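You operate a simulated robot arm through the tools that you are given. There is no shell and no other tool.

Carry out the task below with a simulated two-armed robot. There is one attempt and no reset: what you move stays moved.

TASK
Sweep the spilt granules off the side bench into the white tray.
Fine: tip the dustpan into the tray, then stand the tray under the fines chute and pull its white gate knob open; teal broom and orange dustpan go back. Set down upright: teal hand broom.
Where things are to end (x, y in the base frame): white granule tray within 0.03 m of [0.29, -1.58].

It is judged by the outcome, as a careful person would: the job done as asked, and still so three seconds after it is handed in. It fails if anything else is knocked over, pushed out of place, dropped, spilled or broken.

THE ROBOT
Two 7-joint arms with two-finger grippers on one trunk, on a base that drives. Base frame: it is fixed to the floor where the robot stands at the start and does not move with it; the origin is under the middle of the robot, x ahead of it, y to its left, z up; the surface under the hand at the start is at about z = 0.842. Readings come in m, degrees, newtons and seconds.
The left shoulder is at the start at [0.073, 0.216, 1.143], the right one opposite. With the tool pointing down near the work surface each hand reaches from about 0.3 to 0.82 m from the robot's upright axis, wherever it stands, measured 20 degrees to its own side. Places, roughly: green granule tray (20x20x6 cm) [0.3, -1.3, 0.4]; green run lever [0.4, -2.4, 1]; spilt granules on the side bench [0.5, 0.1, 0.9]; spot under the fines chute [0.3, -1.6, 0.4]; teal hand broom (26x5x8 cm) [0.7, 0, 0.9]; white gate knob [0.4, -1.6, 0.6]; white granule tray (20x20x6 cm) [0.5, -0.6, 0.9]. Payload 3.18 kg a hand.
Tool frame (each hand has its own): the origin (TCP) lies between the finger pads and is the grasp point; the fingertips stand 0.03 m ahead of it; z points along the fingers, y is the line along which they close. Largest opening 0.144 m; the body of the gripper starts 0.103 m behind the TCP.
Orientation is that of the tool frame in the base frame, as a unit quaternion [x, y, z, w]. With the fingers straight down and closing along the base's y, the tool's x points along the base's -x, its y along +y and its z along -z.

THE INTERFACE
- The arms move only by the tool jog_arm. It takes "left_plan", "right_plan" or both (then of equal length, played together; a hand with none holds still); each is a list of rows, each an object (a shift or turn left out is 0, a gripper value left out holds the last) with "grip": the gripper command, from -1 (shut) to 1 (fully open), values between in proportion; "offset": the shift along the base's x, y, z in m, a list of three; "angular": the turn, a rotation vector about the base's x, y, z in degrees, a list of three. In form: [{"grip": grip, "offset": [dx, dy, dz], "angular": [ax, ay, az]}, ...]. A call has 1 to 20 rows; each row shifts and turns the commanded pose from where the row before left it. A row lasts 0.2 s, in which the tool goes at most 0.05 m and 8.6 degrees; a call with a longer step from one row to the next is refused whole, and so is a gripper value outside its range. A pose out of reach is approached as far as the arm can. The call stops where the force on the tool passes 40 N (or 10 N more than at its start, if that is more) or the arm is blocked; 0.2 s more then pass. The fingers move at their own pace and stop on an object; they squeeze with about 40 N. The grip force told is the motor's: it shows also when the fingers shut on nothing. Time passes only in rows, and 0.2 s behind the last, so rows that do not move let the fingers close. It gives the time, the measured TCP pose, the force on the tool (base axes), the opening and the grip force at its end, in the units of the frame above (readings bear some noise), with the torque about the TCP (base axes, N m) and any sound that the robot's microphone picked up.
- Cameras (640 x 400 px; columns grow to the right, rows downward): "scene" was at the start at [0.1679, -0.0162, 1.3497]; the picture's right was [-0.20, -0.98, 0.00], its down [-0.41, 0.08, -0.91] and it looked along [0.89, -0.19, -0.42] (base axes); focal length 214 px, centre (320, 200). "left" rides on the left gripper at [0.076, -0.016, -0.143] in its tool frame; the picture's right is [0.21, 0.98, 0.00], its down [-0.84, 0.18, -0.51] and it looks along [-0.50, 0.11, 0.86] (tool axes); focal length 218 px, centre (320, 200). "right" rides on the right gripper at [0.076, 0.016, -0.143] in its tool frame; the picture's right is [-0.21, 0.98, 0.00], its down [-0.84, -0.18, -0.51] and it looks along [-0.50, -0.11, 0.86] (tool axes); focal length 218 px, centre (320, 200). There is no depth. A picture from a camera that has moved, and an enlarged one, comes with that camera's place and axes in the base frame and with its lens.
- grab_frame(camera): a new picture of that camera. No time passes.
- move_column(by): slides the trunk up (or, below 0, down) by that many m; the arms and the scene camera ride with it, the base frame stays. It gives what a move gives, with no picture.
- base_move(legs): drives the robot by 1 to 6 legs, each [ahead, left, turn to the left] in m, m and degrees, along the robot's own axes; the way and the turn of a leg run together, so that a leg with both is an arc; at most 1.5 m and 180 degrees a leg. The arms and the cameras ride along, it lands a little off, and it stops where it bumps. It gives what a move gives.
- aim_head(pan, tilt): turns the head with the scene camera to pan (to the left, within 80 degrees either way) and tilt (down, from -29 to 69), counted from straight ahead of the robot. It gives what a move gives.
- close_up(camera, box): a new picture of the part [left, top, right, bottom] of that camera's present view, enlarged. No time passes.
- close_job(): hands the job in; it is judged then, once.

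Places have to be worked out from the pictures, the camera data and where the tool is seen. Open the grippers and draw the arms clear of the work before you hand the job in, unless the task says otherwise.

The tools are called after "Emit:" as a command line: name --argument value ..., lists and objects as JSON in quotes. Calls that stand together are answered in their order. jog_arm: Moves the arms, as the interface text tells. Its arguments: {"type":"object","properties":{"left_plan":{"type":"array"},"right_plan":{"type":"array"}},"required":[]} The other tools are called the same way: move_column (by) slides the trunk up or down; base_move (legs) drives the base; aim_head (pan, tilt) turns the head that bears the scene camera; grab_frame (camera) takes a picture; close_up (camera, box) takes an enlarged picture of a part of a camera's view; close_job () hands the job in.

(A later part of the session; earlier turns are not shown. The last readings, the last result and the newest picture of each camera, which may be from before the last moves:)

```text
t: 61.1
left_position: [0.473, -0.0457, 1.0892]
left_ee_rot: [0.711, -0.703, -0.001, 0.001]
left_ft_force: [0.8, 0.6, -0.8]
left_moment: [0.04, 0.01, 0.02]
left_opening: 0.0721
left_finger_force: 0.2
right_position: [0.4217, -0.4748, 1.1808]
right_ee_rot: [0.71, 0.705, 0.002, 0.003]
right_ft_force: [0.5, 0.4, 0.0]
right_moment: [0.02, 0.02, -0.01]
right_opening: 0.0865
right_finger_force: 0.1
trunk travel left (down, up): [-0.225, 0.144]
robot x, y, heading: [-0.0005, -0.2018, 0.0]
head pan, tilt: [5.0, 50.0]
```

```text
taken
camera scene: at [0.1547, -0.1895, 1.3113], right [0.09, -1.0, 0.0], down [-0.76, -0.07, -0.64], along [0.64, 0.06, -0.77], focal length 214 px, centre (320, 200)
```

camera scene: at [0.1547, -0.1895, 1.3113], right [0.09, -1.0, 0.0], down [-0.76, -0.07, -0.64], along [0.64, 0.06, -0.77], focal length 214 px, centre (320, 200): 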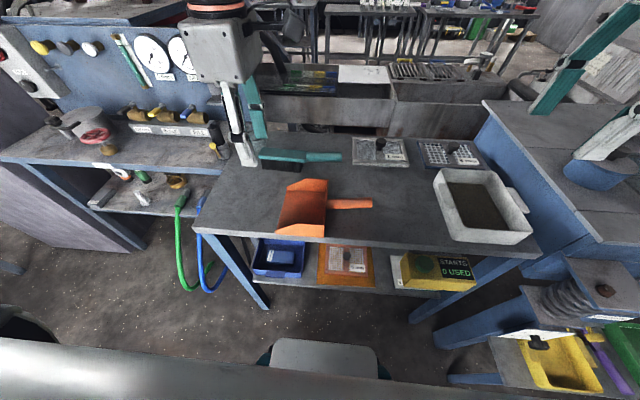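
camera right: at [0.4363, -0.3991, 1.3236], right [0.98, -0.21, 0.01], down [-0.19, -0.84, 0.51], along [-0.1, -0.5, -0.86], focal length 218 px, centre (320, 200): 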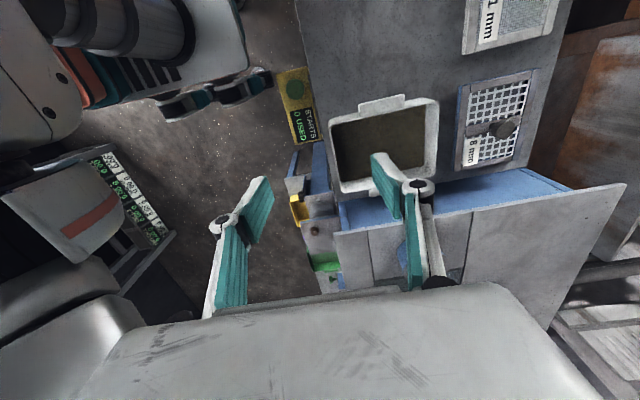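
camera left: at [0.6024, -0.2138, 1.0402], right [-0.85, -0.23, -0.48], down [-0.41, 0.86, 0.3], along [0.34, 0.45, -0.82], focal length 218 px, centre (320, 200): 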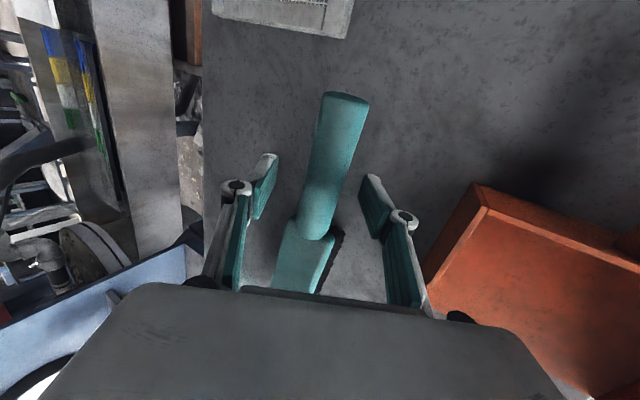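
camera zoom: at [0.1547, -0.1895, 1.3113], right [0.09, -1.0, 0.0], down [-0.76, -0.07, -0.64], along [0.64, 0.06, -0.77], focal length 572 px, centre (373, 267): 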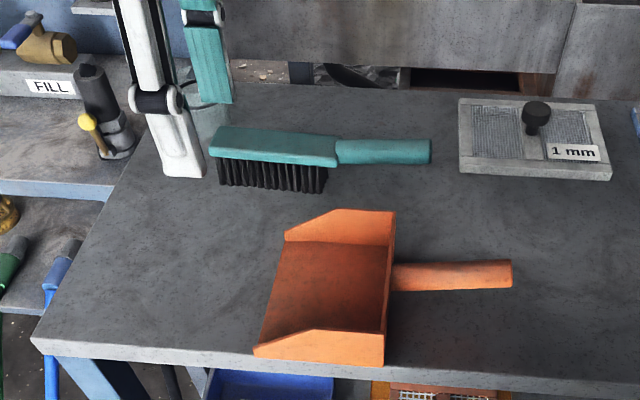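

Broom and dustpan are back as they were. Now I bring both hands to neutral yaw high up, before scouting the chute.

Emit:
jog_arm --left_plan '[{"grip": 0.2, "offset": [-0.005, 0.005, 0.01], "angular": [0, 0, -8.2]}, {"offset": [-0.005, 0.005, 0.01], "angular": [0, 0, -8.2]}, {"offset": [-0.005, 0.005, 0.01], "angular": [0, 0, -8.2]}, {"offset": [-0.005, 0.005, 0.01], "angular": [0, 0, -8.2]}, {"offset": [-0.005, 0.005, 0.01], "angular": [0, 0, -8.2]}, {"offset": [-0.005, 0.005, 0.01], "angular": [0, 0, -8.2]}, {"offset": [-0.005, 0.005, 0.01], "angular": [0, 0, -8.2]}, {"offset": [-0.005, 0.005, 0.01], "angular": [0, 0, -8.2]}, {"offset": [-0.005, 0.005, 0.01], "angular": [0, 0, -8.2]}, {"offset": [-0.005, 0.005, 0.01], "angular": [0, 0, -8.1]}, {"offset": [-0.005, 0.005, 0], "angular": [0, 0, -8.1]}, {}]' --right_plan '[{"offset": [-0.005, 0, 0.002], "angular": [0, 0, 8.2]}, {"offset": [-0.005, 0, 0.002], "angular": [0, 0, 8.2]}, {"offset": [-0.005, 0, 0.002], "angular": [0, 0, 8.2]}, {"offset": [-0.005, 0, 0.002], "angular": [0, 0, 8.2]}, {"offset": [-0.005, 0, 0.002], "angular": [0, 0, 8.2]}, {"offset": [-0.005, 0, 0.002], "angular": [0, 0, 8.2]}, {"offset": [-0.005, 0, 0.002], "angular": [0, 0, 8.2]}, {"offset": [-0.005, 0, 0.002], "angular": [0, 0, 8.2]}, {"offset": [-0.005, 0, 0.002], "angular": [0, 0, 8.2]}, {"offset": [-0.005, 0, 0.002], "angular": [0, 0, 8.1]}, {"offset": [0, 0, 0.002], "angular": [0, 0, 8.1]}, {}]'

Emit:
base_move --legs '[[-0.35, 0, 0], [0, -0.6, 0]]'

Emit:
aim_head --pan -40 --tilt 40

Emit:
grab_frame --camera "scene"

```text
t: 63.7
left_position: [0.4178, 0.0123, 1.1871]
left_ee_rot: [-0.005, 1.0, 0.0, 0.002]
left_ft_force: [0.2, -0.1, -1.1]
left_moment: [0.01, 0.0, -0.03]
left_opening: 0.0865
left_finger_force: 0.1
right_position: [0.3727, -0.4763, 1.2035]
right_ee_rot: [0.002, 1.0, 0.003, 0.002]
right_ft_force: [0.0, -0.1, -0.7]
right_moment: [0.06, 0.0, 0.01]
right_opening: 0.0866
right_finger_force: 0.1
trunk travel left (down, up): [-0.225, 0.144]
robot x, y, heading: [0.002, -0.1961, -0.1]
head pan, tilt: [5.0, 50.0]
```

```text
t: 71.2
left_position: [0.0687, -0.5786, 1.1871]
left_ee_rot: [-0.008, 1.0, 0.0, 0.001]
left_ft_force: [0.3, -0.8, -0.4]
left_moment: [-0.03, 0.01, 0.0]
left_opening: 0.0864
left_finger_force: 0.1
right_position: [0.0248, -1.0659, 1.2038]
right_ee_rot: [0.002, 1.0, 0.003, 0.001]
right_ft_force: [-0.1, 0.7, 0.3]
right_moment: [-0.03, -0.04, 0.0]
right_opening: 0.0863
right_finger_force: 0.1
trunk travel left (down, up): [-0.225, 0.144]
robot x, y, heading: [-0.3467, -0.7938, 0.1]
head pan, tilt: [5.0, 50.0]
```

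```text
t: 72.3
left_position: [0.0681, -0.5793, 1.1863]
left_ee_rot: [-0.008, 1.0, 0.001, 0.0]
left_ft_force: [0.7, 0.4, -0.3]
left_moment: [0.04, 0.03, 0.01]
left_opening: 0.0865
left_finger_force: 0.0
right_position: [0.0261, -1.065, 1.2039]
right_ee_rot: [0.001, 1.0, 0.003, 0.002]
right_ft_force: [0.1, 0.0, -0.4]
right_moment: [0.0, 0.01, -0.02]
right_opening: 0.0866
right_finger_force: 0.0
trunk travel left (down, up): [-0.225, 0.144]
robot x, y, heading: [-0.3487, -0.7899, 0.1]
head pan, tilt: [-40.0, 40.0]
```

```text
taken
camera scene: at [-0.2055, -0.8412, 1.3256], right [-0.64, -0.77, 0.0], down [-0.49, 0.41, -0.77], along [0.59, -0.49, -0.64], focal length 214 px, centre (320, 200)
```

scene: 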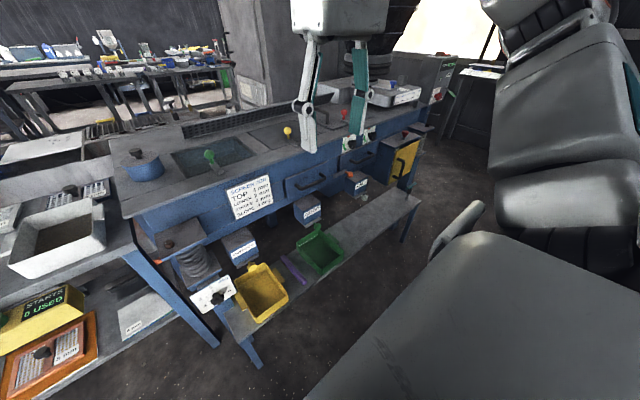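

Good overview. I drive further right to stand facing the fines chute and look at it closely.

Emit:
base_move --legs '[[-0.1, -0.7, 0]]'

Emit:
aim_head --pan -5 --tilt 48

Emit:
grab_frame --camera "scene"

Emit:
close_up --camera "scene" --box '[200, 80, 440, 260]'

```text
t: 78.8
left_position: [-0.0295, -1.2683, 1.1876]
left_ee_rot: [-0.01, 1.0, 0.0, 0.001]
left_ft_force: [-0.5, -0.6, -0.5]
left_moment: [0.0, -0.03, 0.0]
left_opening: 0.0863
left_finger_force: 0.0
right_position: [-0.0704, -1.755, 1.204]
right_ee_rot: [-0.001, 1.0, 0.003, 0.002]
right_ft_force: [-0.2, 0.1, -1.2]
right_moment: [0.02, 0.02, -0.01]
right_opening: 0.0863
right_finger_force: 0.0
trunk travel left (down, up): [-0.225, 0.144]
robot x, y, heading: [-0.4488, -1.4799, 0.4]
head pan, tilt: [-40.0, 40.0]
```

```text
t: 79.8
left_position: [-0.0297, -1.2668, 1.1853]
left_ee_rot: [-0.011, 1.0, 0.0, 0.001]
left_ft_force: [0.6, 0.1, 0.0]
left_moment: [0.03, 0.0, -0.02]
left_opening: 0.0862
left_finger_force: 0.0
right_position: [-0.0704, -1.755, 1.2037]
right_ee_rot: [0.0, 1.0, 0.003, 0.002]
right_ft_force: [0.1, 0.9, 0.1]
right_moment: [0.04, -0.03, -0.01]
right_opening: 0.0862
right_finger_force: 0.1
trunk travel left (down, up): [-0.225, 0.144]
robot x, y, heading: [-0.4462, -1.4783, 0.4]
head pan, tilt: [-5.0, 48.0]
```

```text
taken
camera scene: at [-0.289, -1.4839, 1.3141], right [-0.08, -1.0, 0.0], down [-0.74, 0.06, -0.67], along [0.67, -0.05, -0.74], focal length 214 px, centre (320, 200)
```

scene: 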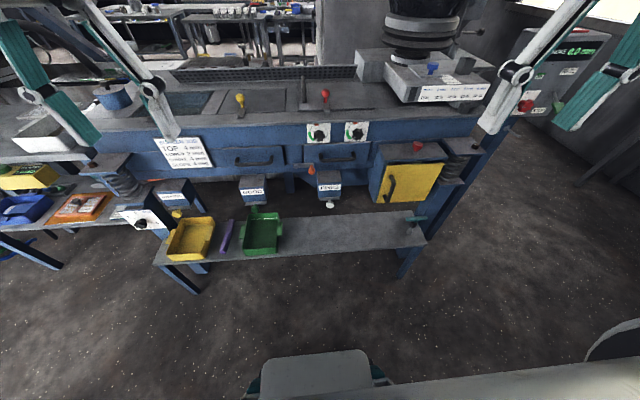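

```text
2.22 times, centred on (320, 170) of scene
camera zoom: at [-0.289, -1.4839, 1.3141], right [-0.08, -1.0, 0.0], down [-0.74, 0.06, -0.67], along [0.67, -0.05, -0.74], focal length 477 px, centre (320, 267)
```

zoom: 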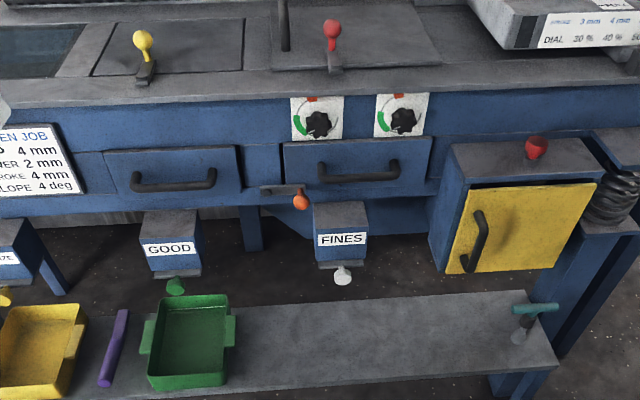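

The fines chute is at y≈−1.58, its face at x≈0.37, label z≈0.65, white knob just below it at z≈0.58; the shelf is at z≈0.4. There's room on both sides for two hands on the tray. I drive back to the tray.

Emit:
base_move --legs '[[0, 0.95, -0.4], [0.4, 0, 0]]'

Emit:
aim_head --pan -5 --tilt 45

Emit:
grab_frame --camera "scene"

Emit:
grab_frame --camera "right"

```text
t: 90.7
left_position: [0.3719, -0.3132, 1.1864]
left_ee_rot: [-0.005, 1.0, 0.0, 0.001]
left_ft_force: [-0.1, 0.2, -0.1]
left_moment: [-0.01, 0.06, 0.0]
left_opening: 0.0865
left_finger_force: 0.2
right_position: [0.3251, -0.8, 1.2036]
right_ee_rot: [0.005, 1.0, 0.003, 0.002]
right_ft_force: [-0.2, 0.2, -0.2]
right_moment: [0.0, 0.03, 0.01]
right_opening: 0.0864
right_finger_force: 0.0
trunk travel left (down, up): [-0.225, 0.144]
robot x, y, heading: [-0.0483, -0.5218, -0.1]
head pan, tilt: [-5.0, 48.0]
```

```text
t: 91.3
left_position: [0.3722, -0.3121, 1.1872]
left_ee_rot: [-0.005, 1.0, 0.0, 0.001]
left_ft_force: [0.9, -0.1, 0.5]
left_moment: [-0.05, -0.02, -0.02]
left_opening: 0.0862
left_finger_force: 0.0
right_position: [0.3251, -0.799, 1.2045]
right_ee_rot: [0.005, 1.0, 0.002, 0.002]
right_ft_force: [-0.3, -0.3, 0.1]
right_moment: [0.01, 0.01, 0.03]
right_opening: 0.0865
right_finger_force: 0.0
trunk travel left (down, up): [-0.225, 0.144]
robot x, y, heading: [-0.0473, -0.5224, -0.4]
head pan, tilt: [-5.0, 45.0]
```

```text
taken
camera scene: at [0.1125, -0.5262, 1.3183], right [-0.09, -1.0, 0.0], down [-0.7, 0.06, -0.71], along [0.7, -0.06, -0.71], focal length 214 px, centre (320, 200)
```

scene: 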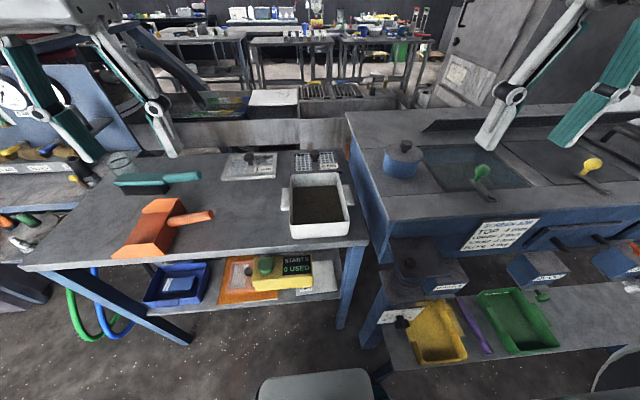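

```text
taken
camera right: at [0.2478, -0.7849, 1.3465], right [0.22, 0.98, 0.01], down [0.84, -0.19, 0.51], along [0.5, -0.11, -0.86], focal length 218 px, centre (320, 200)
```

right: 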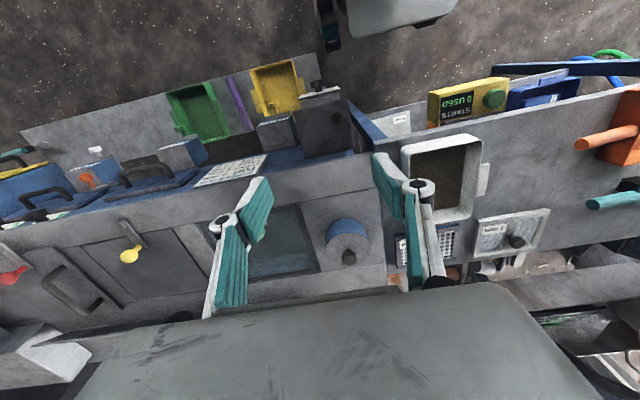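

Emit:
close_up --camera "scene" --box '[260, 150, 400, 260]'

Emit:
close_up --camera "right" --box '[340, 100, 560, 280]'

```text
3.64 times, centred on (330, 205) of scene
camera zoom: at [0.1125, -0.5262, 1.3183], right [-0.09, -1.0, 0.0], down [-0.7, 0.06, -0.71], along [0.7, -0.06, -0.71], focal length 780 px, centre (284, 182)
```

zoom: 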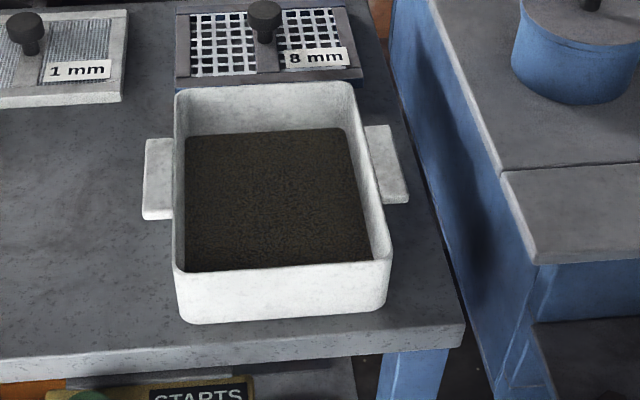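

```text
2.22 times, centred on (450, 190) of right
camera zoom: at [0.2478, -0.7849, 1.3465], right [0.22, 0.98, 0.01], down [0.84, -0.19, 0.51], along [0.5, -0.11, -0.86], focal length 485 px, centre (31, 222)
```

zoom: 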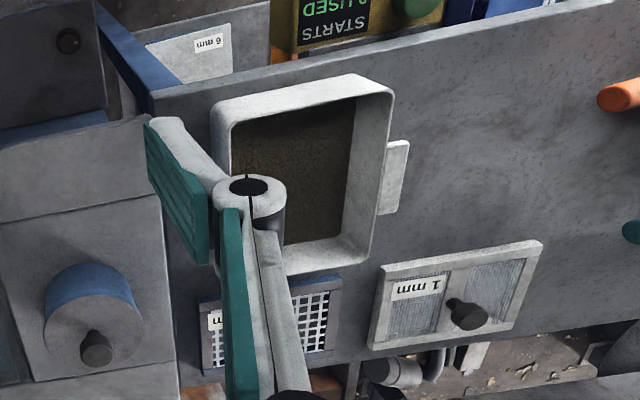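

Tray body: x 0.445–0.636, y −0.48 to −0.63, rim z≈0.902, with lugs at y −0.455 and −0.657 centred near x 0.54; the neighbouring machine's edge is at y≈−0.71. I bring both hands above the two lugs with narrow openings.

Emit:
jog_arm --left_plan '[{"grip": -0.15, "offset": [0.028, -0.0263, -0.005]}, {"offset": [0.028, -0.0263, -0.005]}, {"offset": [0.028, -0.0263, -0.005]}, {"offset": [0.028, -0.0263, -0.005]}, {"offset": [0.028, -0.0263, -0.005]}, {"offset": [0.0285, -0.0263, -0.005]}, {"offset": [0, 0, -0.04]}, {"offset": [0, 0, -0.04]}, {"offset": [0, 0, -0.04]}, {}]' --right_plan '[{"grip": -0.15, "offset": [0.036, 0.0263, -0.005]}, {"offset": [0.036, 0.0263, -0.005]}, {"offset": [0.036, 0.0263, -0.005]}, {"offset": [0.036, 0.0263, -0.005]}, {"offset": [0.036, 0.0263, -0.005]}, {"offset": [0.0355, 0.0263, -0.005]}, {"offset": [0, 0, -0.045]}, {"offset": [0, 0, -0.045]}, {"offset": [0, 0, -0.045]}, {}]'

Emit:
grab_frame --camera "scene"

Emit:
grab_frame --camera "left"

Emit:
grab_frame --camera "right"

```text
t: 93.5
left_position: [0.5408, -0.4727, 1.0377]
left_ee_rot: [-0.005, 1.0, -0.001, 0.002]
left_ft_force: [0.7, -0.2, 0.4]
left_moment: [-0.06, -0.03, 0.01]
left_opening: 0.0611
left_finger_force: 0.1
right_position: [0.5386, -0.6437, 1.0408]
right_ee_rot: [0.004, 1.0, 0.003, 0.003]
right_ft_force: [-0.3, -0.3, -0.7]
right_moment: [0.0, -0.01, -0.01]
right_opening: 0.0612
right_finger_force: 0.1
trunk travel left (down, up): [-0.225, 0.144]
robot x, y, heading: [-0.0473, -0.5194, -0.2]
head pan, tilt: [-5.0, 45.0]
```

```text
taken
camera scene: at [0.1113, -0.5261, 1.3187], right [-0.09, -1.0, 0.0], down [-0.7, 0.06, -0.71], along [0.7, -0.06, -0.71], focal length 214 px, centre (320, 200)
```

scene: 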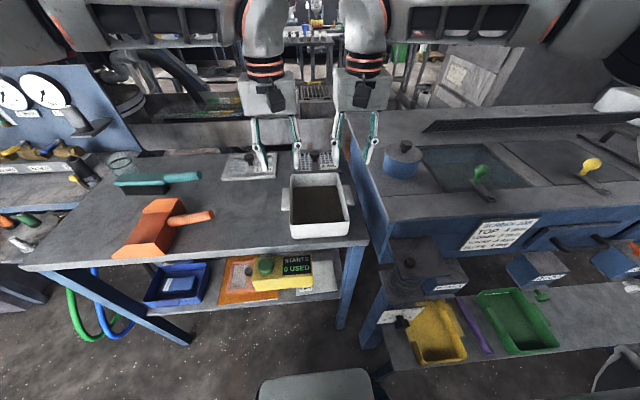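

```text
taken
camera left: at [0.4638, -0.4904, 1.1796], right [-0.22, 0.98, 0.0], down [0.84, 0.19, 0.51], along [0.5, 0.11, -0.86], focal length 218 px, centre (320, 200)
```

left: 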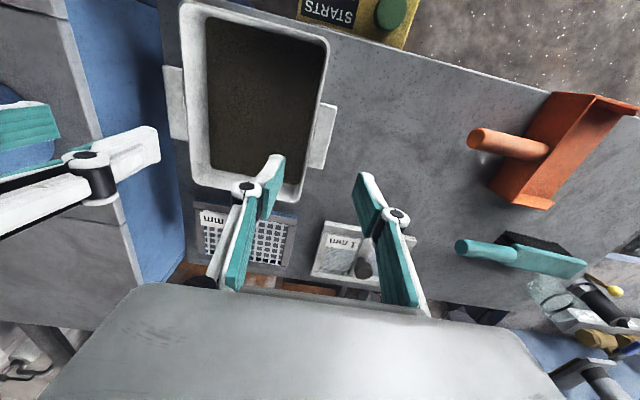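

```text
taken
camera right: at [0.4606, -0.6289, 1.1832], right [0.22, 0.98, 0.01], down [0.84, -0.19, 0.51], along [0.5, -0.11, -0.86], focal length 218 px, centre (320, 200)
```

right: 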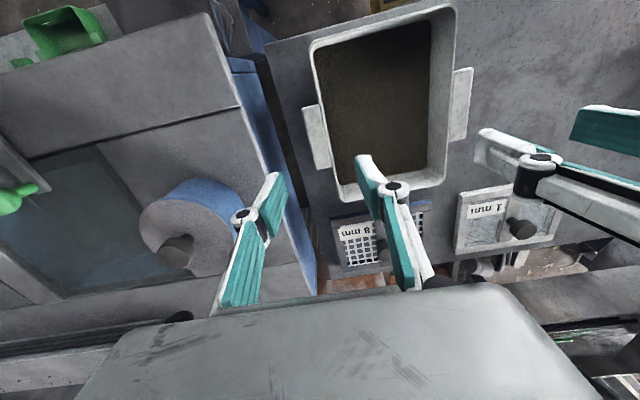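

Lugs confirmed (outer faces y≈−0.46 and −0.658, x 0.495–0.573). I lower both hands so each straddles wall and lug, tips just above the granules.

Emit:
jog_arm --left_plan '[{"offset": [-0.003, 0, -0.04]}, {"offset": [0, 0, -0.04]}, {"offset": [0, 0, -0.03]}, {"offset": [0, 0, -0.02]}, {"offset": [0, 0, -0.01]}, {}]' --right_plan '[{"offset": [-0.001, 0.003, -0.04]}, {"offset": [0, 0, -0.04]}, {"offset": [0, 0, -0.03]}, {"offset": [0, 0, -0.02]}, {"offset": [0, 0, -0.013]}, {}]'

Emit:
grab_frame --camera "left"

Emit:
grab_frame --camera "right"

Emit:
close_up --camera "scene" --box '[240, 120, 400, 250]'

```text
t: 94.9
left_position: [0.5383, -0.4722, 0.8953]
left_ee_rot: [-0.006, 1.0, -0.001, 0.001]
left_ft_force: [-0.3, -1.3, -0.7]
left_moment: [0.01, 0.03, 0.01]
left_opening: 0.0611
left_finger_force: 0.1
right_position: [0.5386, -0.6379, 0.897]
right_ee_rot: [0.005, 1.0, 0.002, 0.002]
right_ft_force: [0.4, -0.5, -0.1]
right_moment: [0.01, 0.01, 0.04]
right_opening: 0.0612
right_finger_force: 0.0
trunk travel left (down, up): [-0.225, 0.144]
robot x, y, heading: [-0.0478, -0.521, -0.3]
head pan, tilt: [-5.0, 45.0]
```

```text
taken
camera left: at [0.4619, -0.4887, 1.0382], right [-0.22, 0.98, 0.0], down [0.84, 0.19, 0.51], along [0.5, 0.11, -0.86], focal length 218 px, centre (320, 200)
```

left: 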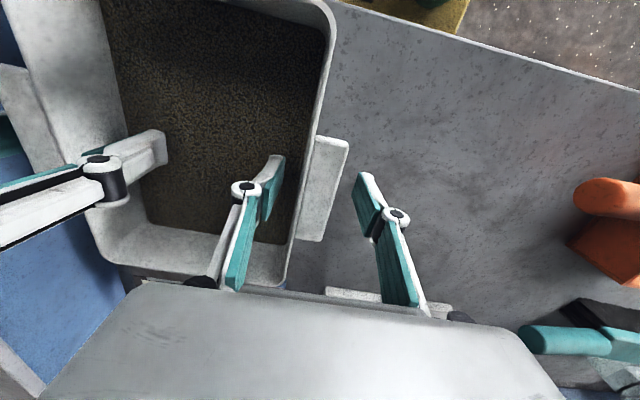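

```text
taken
camera right: at [0.4605, -0.6228, 1.04], right [0.22, 0.98, 0.01], down [0.84, -0.19, 0.51], along [0.5, -0.11, -0.86], focal length 218 px, centre (320, 200)
```

right: 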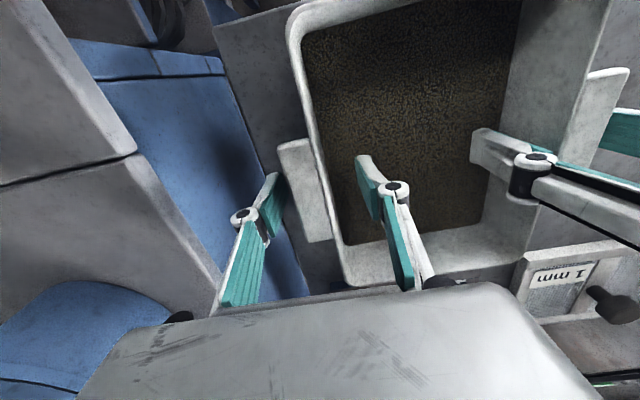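

```text
3.08 times, centred on (320, 185) of scene
camera zoom: at [0.1123, -0.5262, 1.3184], right [-0.09, -1.0, 0.0], down [-0.7, 0.06, -0.71], along [0.7, -0.06, -0.71], focal length 660 px, centre (320, 246)
```

zoom: 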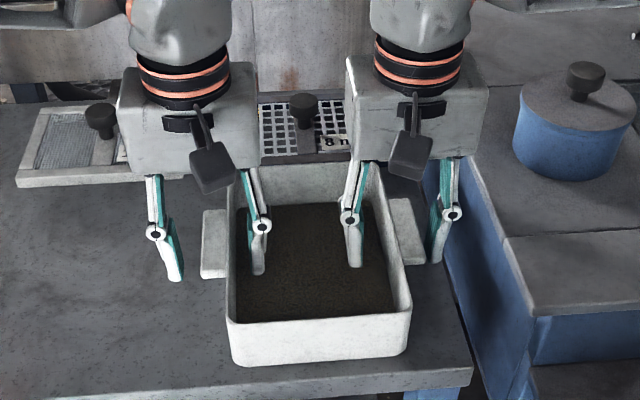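

Both pairs of fingers straddle wall and lug. I close both.

Emit:
jog_arm --left_plan '[{"grip": -0.4}, {"grip": -0.6}, {"grip": -1}, {}, {}, {}]' --right_plan '[{"grip": -0.4}, {"grip": -0.6}, {"grip": -1}, {}, {}, {}]'

Emit:
close_up --camera "scene" --box '[240, 120, 400, 250]'

Emit:
grab_frame --camera "left"

Emit:
grab_frame --camera "right"

```text
t: 96.3
left_position: [0.5396, -0.4704, 0.8957]
left_ee_rot: [-0.006, 1.0, 0.0, 0.001]
left_ft_force: [-1.3, 20.2, 1.9]
left_moment: [-1.18, 0.08, -0.64]
left_opening: 0.0235
left_finger_force: 40.4
right_position: [0.5395, -0.6384, 0.8977]
right_ee_rot: [0.005, 1.0, 0.002, 0.001]
right_ft_force: [0.9, -19.6, 0.9]
right_moment: [1.08, 0.05, 0.47]
right_opening: 0.0234
right_finger_force: 40.5
trunk travel left (down, up): [-0.225, 0.144]
robot x, y, heading: [-0.0442, -0.5216, -0.1]
head pan, tilt: [-5.0, 45.0]
```

```text
3.08 times, centred on (320, 185) of scene
camera zoom: at [0.1125, -0.5262, 1.3183], right [-0.09, -1.0, 0.0], down [-0.7, 0.06, -0.71], along [0.7, -0.06, -0.71], focal length 660 px, centre (320, 246)
```

zoom: 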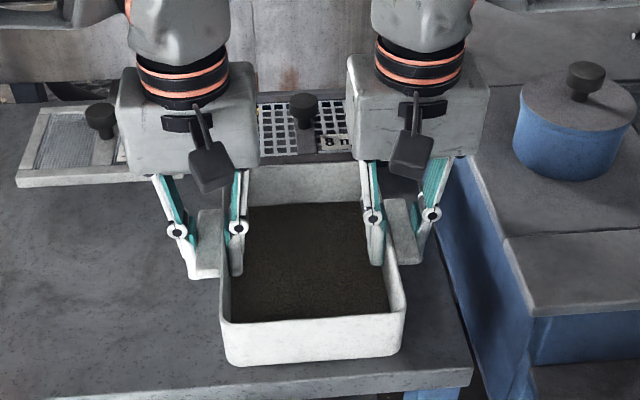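

```text
taken
camera left: at [0.4624, -0.488, 1.0381], right [-0.22, 0.98, 0.0], down [0.84, 0.19, 0.51], along [0.5, 0.11, -0.86], focal length 218 px, centre (320, 200)
```

left: 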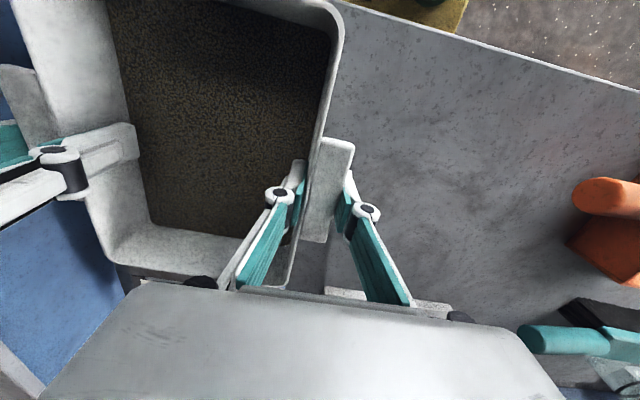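

```text
taken
camera right: at [0.4611, -0.6235, 1.0398], right [0.22, 0.98, 0.01], down [0.84, -0.19, 0.51], along [0.5, -0.11, -0.86], focal length 218 px, centre (320, 200)
```

right: 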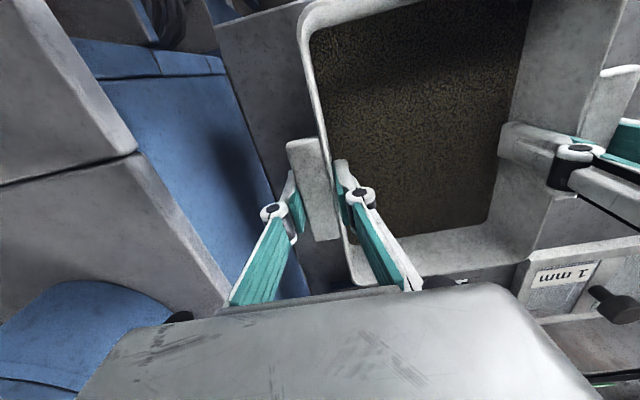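

Both grips hold (23.5 mm each) but the hands press against each other by 20 N. I ease them apart ~2 mm each to relieve it.

Emit:
jog_arm --left_plan '[{"offset": [0, 0.002, 0]}, {}]' --right_plan '[{"offset": [0, -0.002, 0]}, {}]'

```text
t: 96.9
left_position: [0.5386, -0.47, 0.8962]
left_ee_rot: [-0.005, 1.0, -0.001, 0.001]
left_ft_force: [1.5, 5.0, 0.8]
left_moment: [-1.12, -0.02, -0.28]
left_opening: 0.0232
left_finger_force: 39.5
right_position: [0.5392, -0.6386, 0.8964]
right_ee_rot: [0.004, 1.0, 0.004, 0.002]
right_ft_force: [-1.6, -4.5, 1.5]
right_moment: [1.35, 0.09, 0.44]
right_opening: 0.0233
right_finger_force: 40.1
trunk travel left (down, up): [-0.225, 0.144]
robot x, y, heading: [-0.0481, -0.5225, -0.4]
head pan, tilt: [-5.0, 45.0]
```

Relieved to 5 N. Now a small synchronous lift to test.

Emit:
jog_arm --left_plan '[{"offset": [0, 0.0005, 0.01]}, {"offset": [0, 0, 0.015]}, {"offset": [0, 0, 0.015]}, {}]' --right_plan '[{"offset": [0, -0.0005, 0.01]}, {"offset": [0, 0, 0.015]}, {"offset": [0, 0, 0.015]}, {}]'

Emit:
grab_frame --camera "scene"

Emit:
close_up --camera "scene" --box '[240, 120, 400, 250]'

```text
t: 97.9
left_position: [0.5377, -0.4701, 0.9362]
left_ee_rot: [-0.004, 1.0, -0.003, 0.002]
left_ft_force: [5.7, -33.6, -4.2]
left_moment: [-1.28, 0.0, 0.26]
left_opening: 0.0227
left_finger_force: 40.5
right_position: [0.5392, -0.6385, 0.9355]
right_ee_rot: [0.002, 1.0, 0.005, 0.001]
right_ft_force: [-5.5, 33.9, 1.3]
right_moment: [1.7, 0.02, 0.69]
right_opening: 0.0237
right_finger_force: 40.0
trunk travel left (down, up): [-0.225, 0.144]
robot x, y, heading: [-0.047, -0.5205, -0.0]
head pan, tilt: [-5.0, 45.0]
```

```text
taken
camera scene: at [0.1131, -0.5263, 1.3181], right [-0.09, -1.0, 0.0], down [-0.7, 0.06, -0.71], along [0.7, -0.06, -0.71], focal length 214 px, centre (320, 200)
```

scene: 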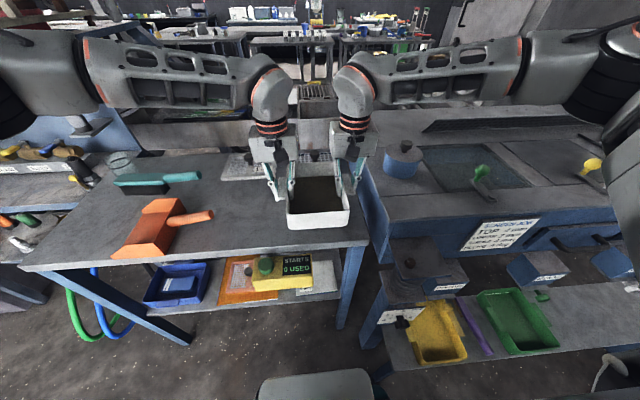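

```text
3.08 times, centred on (320, 185) of scene
camera zoom: at [0.1131, -0.5263, 1.3181], right [-0.09, -1.0, 0.0], down [-0.7, 0.06, -0.71], along [0.7, -0.06, -0.71], focal length 660 px, centre (320, 246)
```

zoom: 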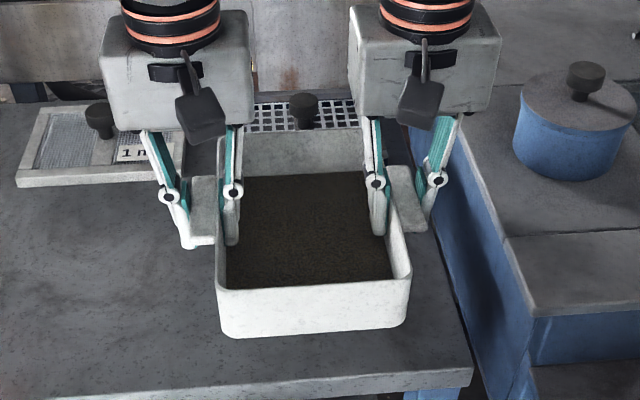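

The tray rises level. The hands now pull apart with 34 N, so I ease them together by 1 mm each.

Emit:
jog_arm --left_plan '[{"offset": [0, -0.001, 0]}, {}]' --right_plan '[{"offset": [0, 0.001, 0]}, {}]'

```text
t: 98.5
left_position: [0.5374, -0.4704, 0.9362]
left_ee_rot: [-0.003, 1.0, -0.003, 0.003]
left_ft_force: [5.1, -32.9, -2.1]
left_moment: [-1.47, 0.04, -0.04]
left_opening: 0.023
left_finger_force: 40.1
right_position: [0.5398, -0.6392, 0.9363]
right_ee_rot: [0.003, 1.0, 0.004, 0.001]
right_ft_force: [-4.4, 32.5, -0.7]
right_moment: [1.59, -0.09, 0.7]
right_opening: 0.0237
right_finger_force: 39.9
trunk travel left (down, up): [-0.225, 0.144]
robot x, y, heading: [-0.046, -0.5246, -0.3]
head pan, tilt: [-5.0, 45.0]
```

Emit:
jog_arm --left_plan '[{"offset": [0, -0.0015, 0]}, {}, {}]' --right_plan '[{"offset": [0, 0.0015, 0]}, {}, {}]'

```text
t: 99.3
left_position: [0.5388, -0.4699, 0.936]
left_ee_rot: [-0.006, 1.0, -0.001, 0.002]
left_ft_force: [3.7, -21.9, -2.3]
left_moment: [-1.43, -0.37, -0.14]
left_opening: 0.0228
left_finger_force: 40.0
right_position: [0.5409, -0.6383, 0.9359]
right_ee_rot: [0.006, 1.0, 0.003, 0.001]
right_ft_force: [-4.0, 21.8, -0.7]
right_moment: [1.62, 0.31, 0.79]
right_opening: 0.0239
right_finger_force: 40.3
trunk travel left (down, up): [-0.225, 0.144]
robot x, y, heading: [-0.0461, -0.5212, -0.0]
head pan, tilt: [-5.0, 45.0]
```

The force dropped to 22 N; I ease another 2 mm each.

Emit:
jog_arm --left_plan '[{"offset": [0, -0.002, 0]}, {}, {}]' --right_plan '[{"offset": [0, 0.002, 0]}, {}, {}]'

```text
t: 100.1
left_position: [0.5388, -0.4698, 0.9369]
left_ee_rot: [-0.007, 1.0, 0.001, 0.001]
left_ft_force: [5.4, 2.0, -0.3]
left_moment: [-1.33, -0.52, -0.04]
left_opening: 0.0231
left_finger_force: 39.3
right_position: [0.5401, -0.6388, 0.9345]
right_ee_rot: [0.005, 1.0, 0.002, 0.0]
right_ft_force: [-5.7, -2.2, -1.2]
right_moment: [1.25, 0.52, 0.97]
right_opening: 0.024
right_finger_force: 39.7
trunk travel left (down, up): [-0.225, 0.144]
robot x, y, heading: [-0.0458, -0.521, -0.3]
head pan, tilt: [-5.0, 45.0]
```

Forces are now small. I back the base away 0.42 m with the tray held level and check it.

Emit:
base_move --legs '[[-0.42, 0, 0]]'

Emit:
grab_frame --camera "scene"

```text
t: 102.7
left_position: [0.1188, -0.4695, 0.936]
left_ee_rot: [-0.005, 1.0, 0.001, 0.0]
left_ft_force: [4.0, 36.2, 0.1]
left_moment: [-0.92, 0.08, -0.07]
left_opening: 0.023
left_finger_force: 40.3
right_position: [0.1217, -0.6367, 0.9353]
right_ee_rot: [0.007, 1.0, 0.002, 0.002]
right_ft_force: [-5.1, -36.9, -1.9]
right_moment: [0.89, -0.11, 0.82]
right_opening: 0.024
right_finger_force: 39.9
trunk travel left (down, up): [-0.225, 0.144]
robot x, y, heading: [-0.4676, -0.5225, 0.1]
head pan, tilt: [-5.0, 45.0]
```

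```text
taken
camera scene: at [-0.3071, -0.5249, 1.3184], right [-0.09, -1.0, 0.0], down [-0.7, 0.06, -0.71], along [0.7, -0.06, -0.71], focal length 214 px, centre (320, 200)
```

scene: 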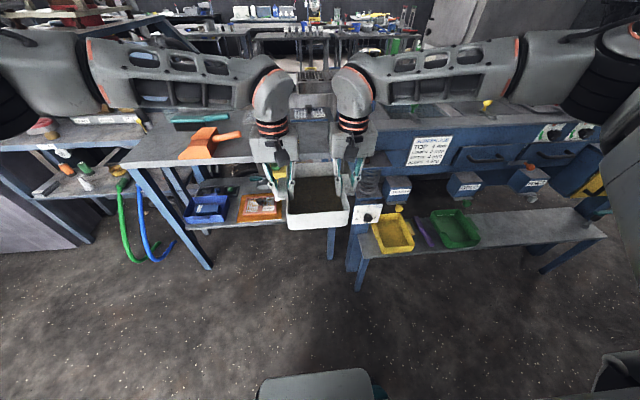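

The tray is carried fine; internal squeeze grew to 36 N, so I ease the hands apart 1 mm each.

Emit:
jog_arm --left_plan '[{"offset": [0, 0.001, 0]}, {}, {}, {}]' --right_plan '[{"offset": [0, -0.001, 0]}, {}, {}, {}]'

```text
t: 103.7
left_position: [0.1172, -0.4694, 0.935]
left_ee_rot: [-0.005, 1.0, 0.0, 0.002]
left_ft_force: [5.0, -9.9, -2.5]
left_moment: [-1.35, 0.19, -0.05]
left_opening: 0.0233
left_finger_force: 39.7
right_position: [0.1215, -0.6379, 0.934]
right_ee_rot: [0.005, 1.0, 0.003, 0.0]
right_ft_force: [-4.9, 10.1, 0.4]
right_moment: [1.54, -0.2, 0.86]
right_opening: 0.0239
right_finger_force: 40.1
trunk travel left (down, up): [-0.225, 0.144]
robot x, y, heading: [-0.4673, -0.519, -0.2]
head pan, tilt: [-5.0, 45.0]
```

Balanced again. I drive right ~1.03 m to line the tray up with the fines chute.

Emit:
base_move --legs '[[0, -0.52, 0], [0, -0.51, 0]]'

Emit:
grab_frame --camera "scene"

```text
t: 113.3
left_position: [0.1188, -1.4862, 0.9366]
left_ee_rot: [-0.01, 1.0, 0.0, 0.002]
left_ft_force: [5.0, -25.8, -0.2]
left_moment: [-1.55, -0.09, -0.15]
left_opening: 0.0232
left_finger_force: 39.8
right_position: [0.1231, -1.655, 0.9351]
right_ee_rot: [0.001, 1.0, 0.003, 0.001]
right_ft_force: [-4.5, 25.0, -0.9]
right_moment: [1.53, 0.08, 0.77]
right_opening: 0.0236
right_finger_force: 39.8
trunk travel left (down, up): [-0.225, 0.144]
robot x, y, heading: [-0.4623, -1.5414, 0.6]
head pan, tilt: [-5.0, 45.0]
```

```text
taken
camera scene: at [-0.3056, -1.5465, 1.3183], right [-0.08, -1.0, 0.0], down [-0.7, 0.06, -0.71], along [0.7, -0.06, -0.71], focal length 214 px, centre (320, 200)
```

scene: 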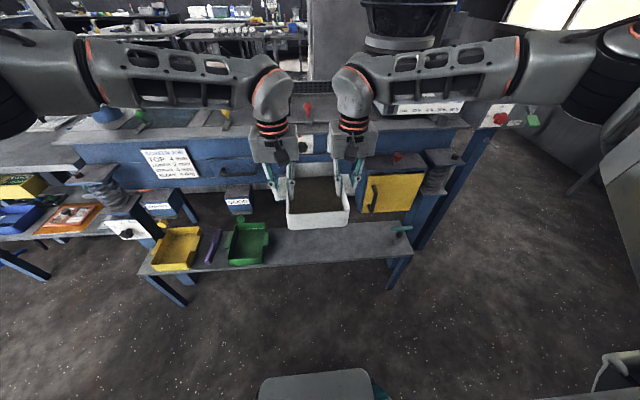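

The tray hangs at about (0.12, −1.571). I lower the trunk fully to come down toward the shelf height.

Emit:
move_column --by -0.2

Emit:
grab_frame --camera "scene"

```text
t: 115.5
left_position: [0.1192, -1.4863, 0.737]
left_ee_rot: [-0.01, 1.0, -0.001, 0.004]
left_ft_force: [2.5, -0.3, -1.2]
left_moment: [-1.32, -0.15, -0.24]
left_opening: 0.0229
left_finger_force: 39.8
right_position: [0.1227, -1.6535, 0.7371]
right_ee_rot: [0.0, 1.0, 0.002, 0.002]
right_ft_force: [-3.8, -0.5, -0.6]
right_moment: [1.25, 0.13, 0.78]
right_opening: 0.024
right_finger_force: 39.9
trunk travel left (down, up): [-0.025, 0.344]
robot x, y, heading: [-0.4633, -1.5434, 0.2]
head pan, tilt: [-5.0, 45.0]
```

```text
taken
camera scene: at [-0.111, -1.5451, 1.0773], right [-0.08, -1.0, 0.0], down [-0.7, 0.06, -0.71], along [0.71, -0.06, -0.71], focal length 214 px, centre (320, 200)
```

scene: 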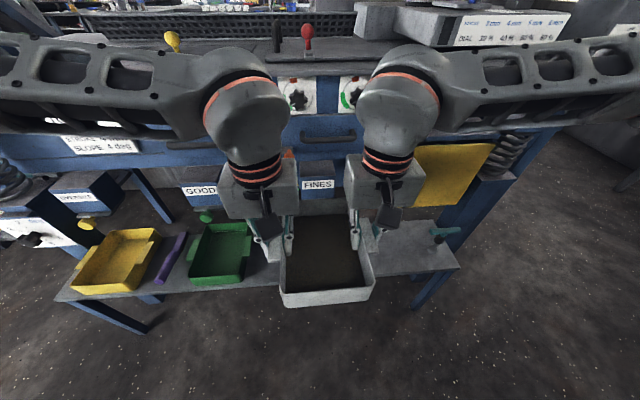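

All level. Now I lower both hands together in steps, shifting slightly back and right.

Emit:
jog_arm --left_plan '[{"offset": [-0.004, -0.002, -0.025]}, {"offset": [-0.004, -0.002, -0.025]}, {"offset": [-0.004, -0.002, -0.025]}, {"offset": [-0.004, -0.002, -0.025]}, {}]' --right_plan '[{"offset": [-0.004, -0.002, -0.025]}, {"offset": [-0.004, -0.002, -0.025]}, {"offset": [-0.004, -0.002, -0.025]}, {"offset": [-0.004, -0.002, -0.025]}, {}]'

```text
t: 116.7
left_position: [0.1022, -1.4945, 0.6359]
left_ee_rot: [-0.011, 1.0, 0.0, 0.002]
left_ft_force: [5.8, 2.5, 1.6]
left_moment: [-1.45, -0.25, 0.07]
left_opening: 0.0233
left_finger_force: 39.9
right_position: [0.1071, -1.6624, 0.6364]
right_ee_rot: [0.0, 1.0, 0.003, 0.001]
right_ft_force: [-5.5, -1.9, -2.6]
right_moment: [1.1, 0.25, 0.92]
right_opening: 0.0237
right_finger_force: 40.2
trunk travel left (down, up): [-0.025, 0.344]
robot x, y, heading: [-0.4671, -1.5421, 0.4]
head pan, tilt: [-5.0, 45.0]
```

Going well; I continue down to about z 0.50.

Emit:
jog_arm --left_plan '[{"offset": [-0.002, -0.0005, -0.025]}, {"offset": [0, 0, -0.025]}, {"offset": [0, 0, -0.025]}, {"offset": [0, 0, -0.025]}, {"offset": [0, 0, -0.025]}, {}]' --right_plan '[{"offset": [-0.002, -0.0005, -0.025]}, {"offset": [0, 0, -0.025]}, {"offset": [0, 0, -0.025]}, {"offset": [0, 0, -0.025]}, {"offset": [0, 0, -0.025]}, {}]'

Emit:
grab_frame --camera "scene"

Emit:
grab_frame --camera "left"

Emit:
grab_frame --camera "right"

```text
t: 118.1
left_position: [0.101, -1.494, 0.5105]
left_ee_rot: [-0.009, 1.0, -0.001, 0.001]
left_ft_force: [3.9, -4.9, -2.4]
left_moment: [-1.23, 0.21, -0.04]
left_opening: 0.023
left_finger_force: 40.2
right_position: [0.1053, -1.6631, 0.5095]
right_ee_rot: [0.0, 1.0, 0.003, 0.001]
right_ft_force: [-4.9, 5.5, 1.2]
right_moment: [1.46, -0.16, 0.82]
right_opening: 0.0236
right_finger_force: 39.9
trunk travel left (down, up): [-0.025, 0.344]
robot x, y, heading: [-0.4641, -1.5474, 0.4]
head pan, tilt: [-5.0, 45.0]
```

```text
taken
camera scene: at [-0.1104, -1.5451, 1.077], right [-0.08, -1.0, 0.0], down [-0.7, 0.06, -0.71], along [0.7, -0.06, -0.71], focal length 214 px, centre (320, 200)
```

scene: 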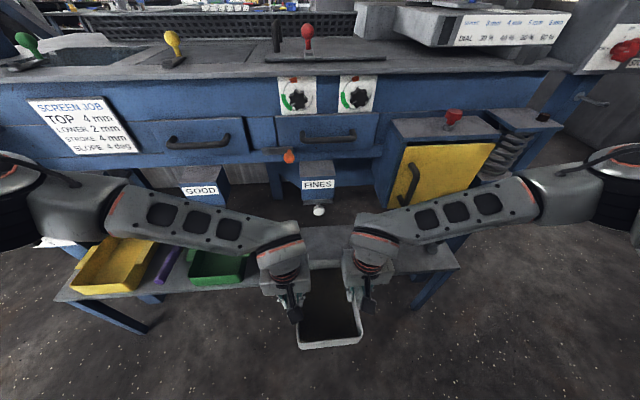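

```text
taken
camera left: at [0.0243, -1.5126, 0.6527], right [-0.23, 0.97, 0.0], down [0.84, 0.2, 0.51], along [0.5, 0.11, -0.86], focal length 218 px, centre (320, 200)
```

left: 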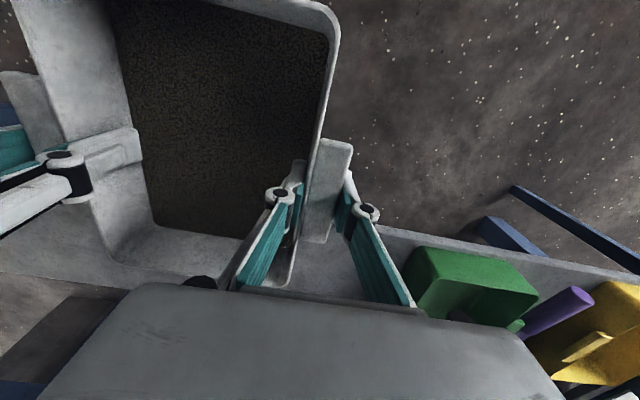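

```text
taken
camera right: at [0.0274, -1.6491, 0.6529], right [0.21, 0.98, 0.01], down [0.84, -0.18, 0.51], along [0.5, -0.1, -0.86], focal length 218 px, centre (320, 200)
```

right: 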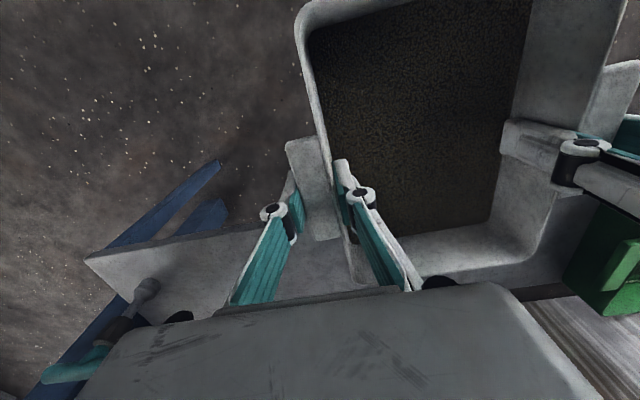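

Everything is level at z≈0.51 in front of the shelf. I lower 3 cm more so the rim stays under the gate, then move forward 0.14 m with the base.

Emit:
jog_arm --left_plan '[{"offset": [0, 0, -0.015]}, {"offset": [0, 0, -0.013]}, {}]' --right_plan '[{"offset": [0, 0, -0.015]}, {"offset": [0, 0, -0.013]}, {}]'

Emit:
close_up --camera "scene" --box '[240, 130, 420, 360]'

Emit:
close_up --camera "left" --box '[260, 180, 640, 400]'

```text
t: 118.9
left_position: [0.1014, -1.4944, 0.4837]
left_ee_rot: [-0.011, 1.0, -0.001, 0.002]
left_ft_force: [3.9, -9.1, -3.6]
left_moment: [-1.16, 0.28, -0.13]
left_opening: 0.0229
left_finger_force: 39.7
right_position: [0.1064, -1.6619, 0.4815]
right_ee_rot: [-0.001, 1.0, 0.003, 0.001]
right_ft_force: [-3.8, 8.6, 2.0]
right_moment: [1.59, -0.25, 0.75]
right_opening: 0.0239
right_finger_force: 39.9
trunk travel left (down, up): [-0.025, 0.344]
robot x, y, heading: [-0.4666, -1.5395, 0.2]
head pan, tilt: [-5.0, 45.0]
```

```text
1.74 times, centred on (330, 245) of scene
camera zoom: at [-0.1102, -1.5451, 1.0768], right [-0.08, -1.0, 0.0], down [-0.7, 0.06, -0.71], along [0.7, -0.06, -0.71], focal length 373 px, centre (303, 122)
```

zoom: 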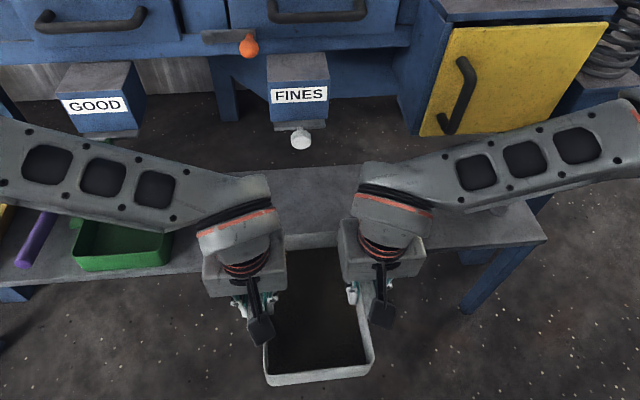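

```text
1.68 times, centred on (450, 290) of left
camera zoom: at [0.0248, -1.5124, 0.6247], right [-0.23, 0.97, 0.0], down [0.84, 0.2, 0.51], along [0.5, 0.11, -0.86], focal length 368 px, centre (101, 48)
```

zoom: 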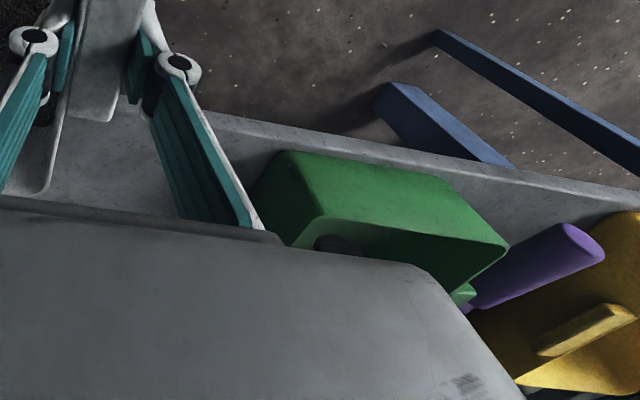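

To keep the forearms away from the machine front, I extend mostly with the arms: 0.10 m forward now, then a little with the base.

Emit:
jog_arm --left_plan '[{"offset": [0.02, 0, 0]}, {"offset": [0.02, 0, 0]}, {"offset": [0.02, 0, 0]}, {"offset": [0.02, 0, 0]}, {"offset": [0.02, 0, 0]}, {}]' --right_plan '[{"offset": [0.02, 0, 0]}, {"offset": [0.02, 0, 0]}, {"offset": [0.02, 0, 0]}, {"offset": [0.02, 0, 0]}, {"offset": [0.02, 0, 0]}, {}]'

Emit:
grab_frame --camera "scene"

Emit:
grab_frame --camera "left"

```text
t: 120.3
left_position: [0.2019, -1.4949, 0.4825]
left_ee_rot: [-0.01, 1.0, 0.001, 0.003]
left_ft_force: [3.1, 5.9, -1.8]
left_moment: [-1.18, -0.04, -0.19]
left_opening: 0.023
left_finger_force: 39.7
right_position: [0.2056, -1.6625, 0.4823]
right_ee_rot: [0.001, 1.0, 0.002, -0.001]
right_ft_force: [-2.7, -6.5, -0.6]
right_moment: [1.3, 0.06, 0.83]
right_opening: 0.0235
right_finger_force: 40.0
trunk travel left (down, up): [-0.025, 0.344]
robot x, y, heading: [-0.4632, -1.5413, 0.4]
head pan, tilt: [-5.0, 45.0]
```

```text
taken
camera scene: at [-0.1101, -1.5451, 1.0767], right [-0.08, -1.0, 0.0], down [-0.7, 0.06, -0.71], along [0.7, -0.06, -0.71], focal length 214 px, centre (320, 200)
```

scene: 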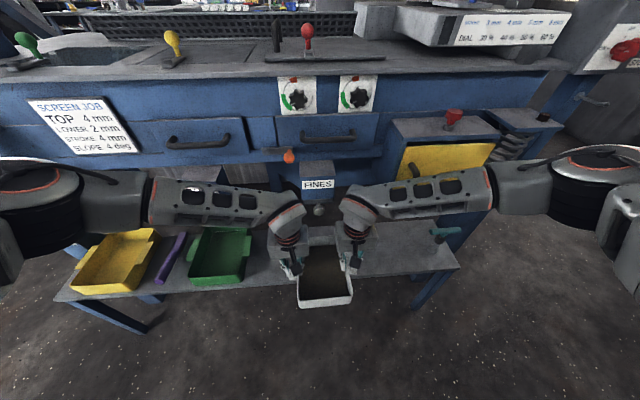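

```text
taken
camera left: at [0.1247, -1.5131, 0.6246], right [-0.23, 0.97, 0.0], down [0.84, 0.2, 0.51], along [0.5, 0.12, -0.86], focal length 218 px, centre (320, 200)
```

left: 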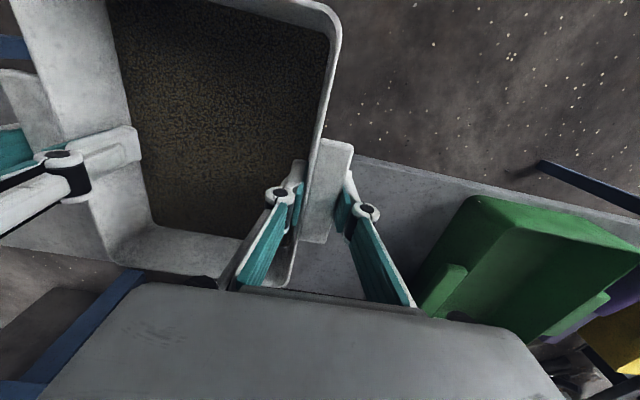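

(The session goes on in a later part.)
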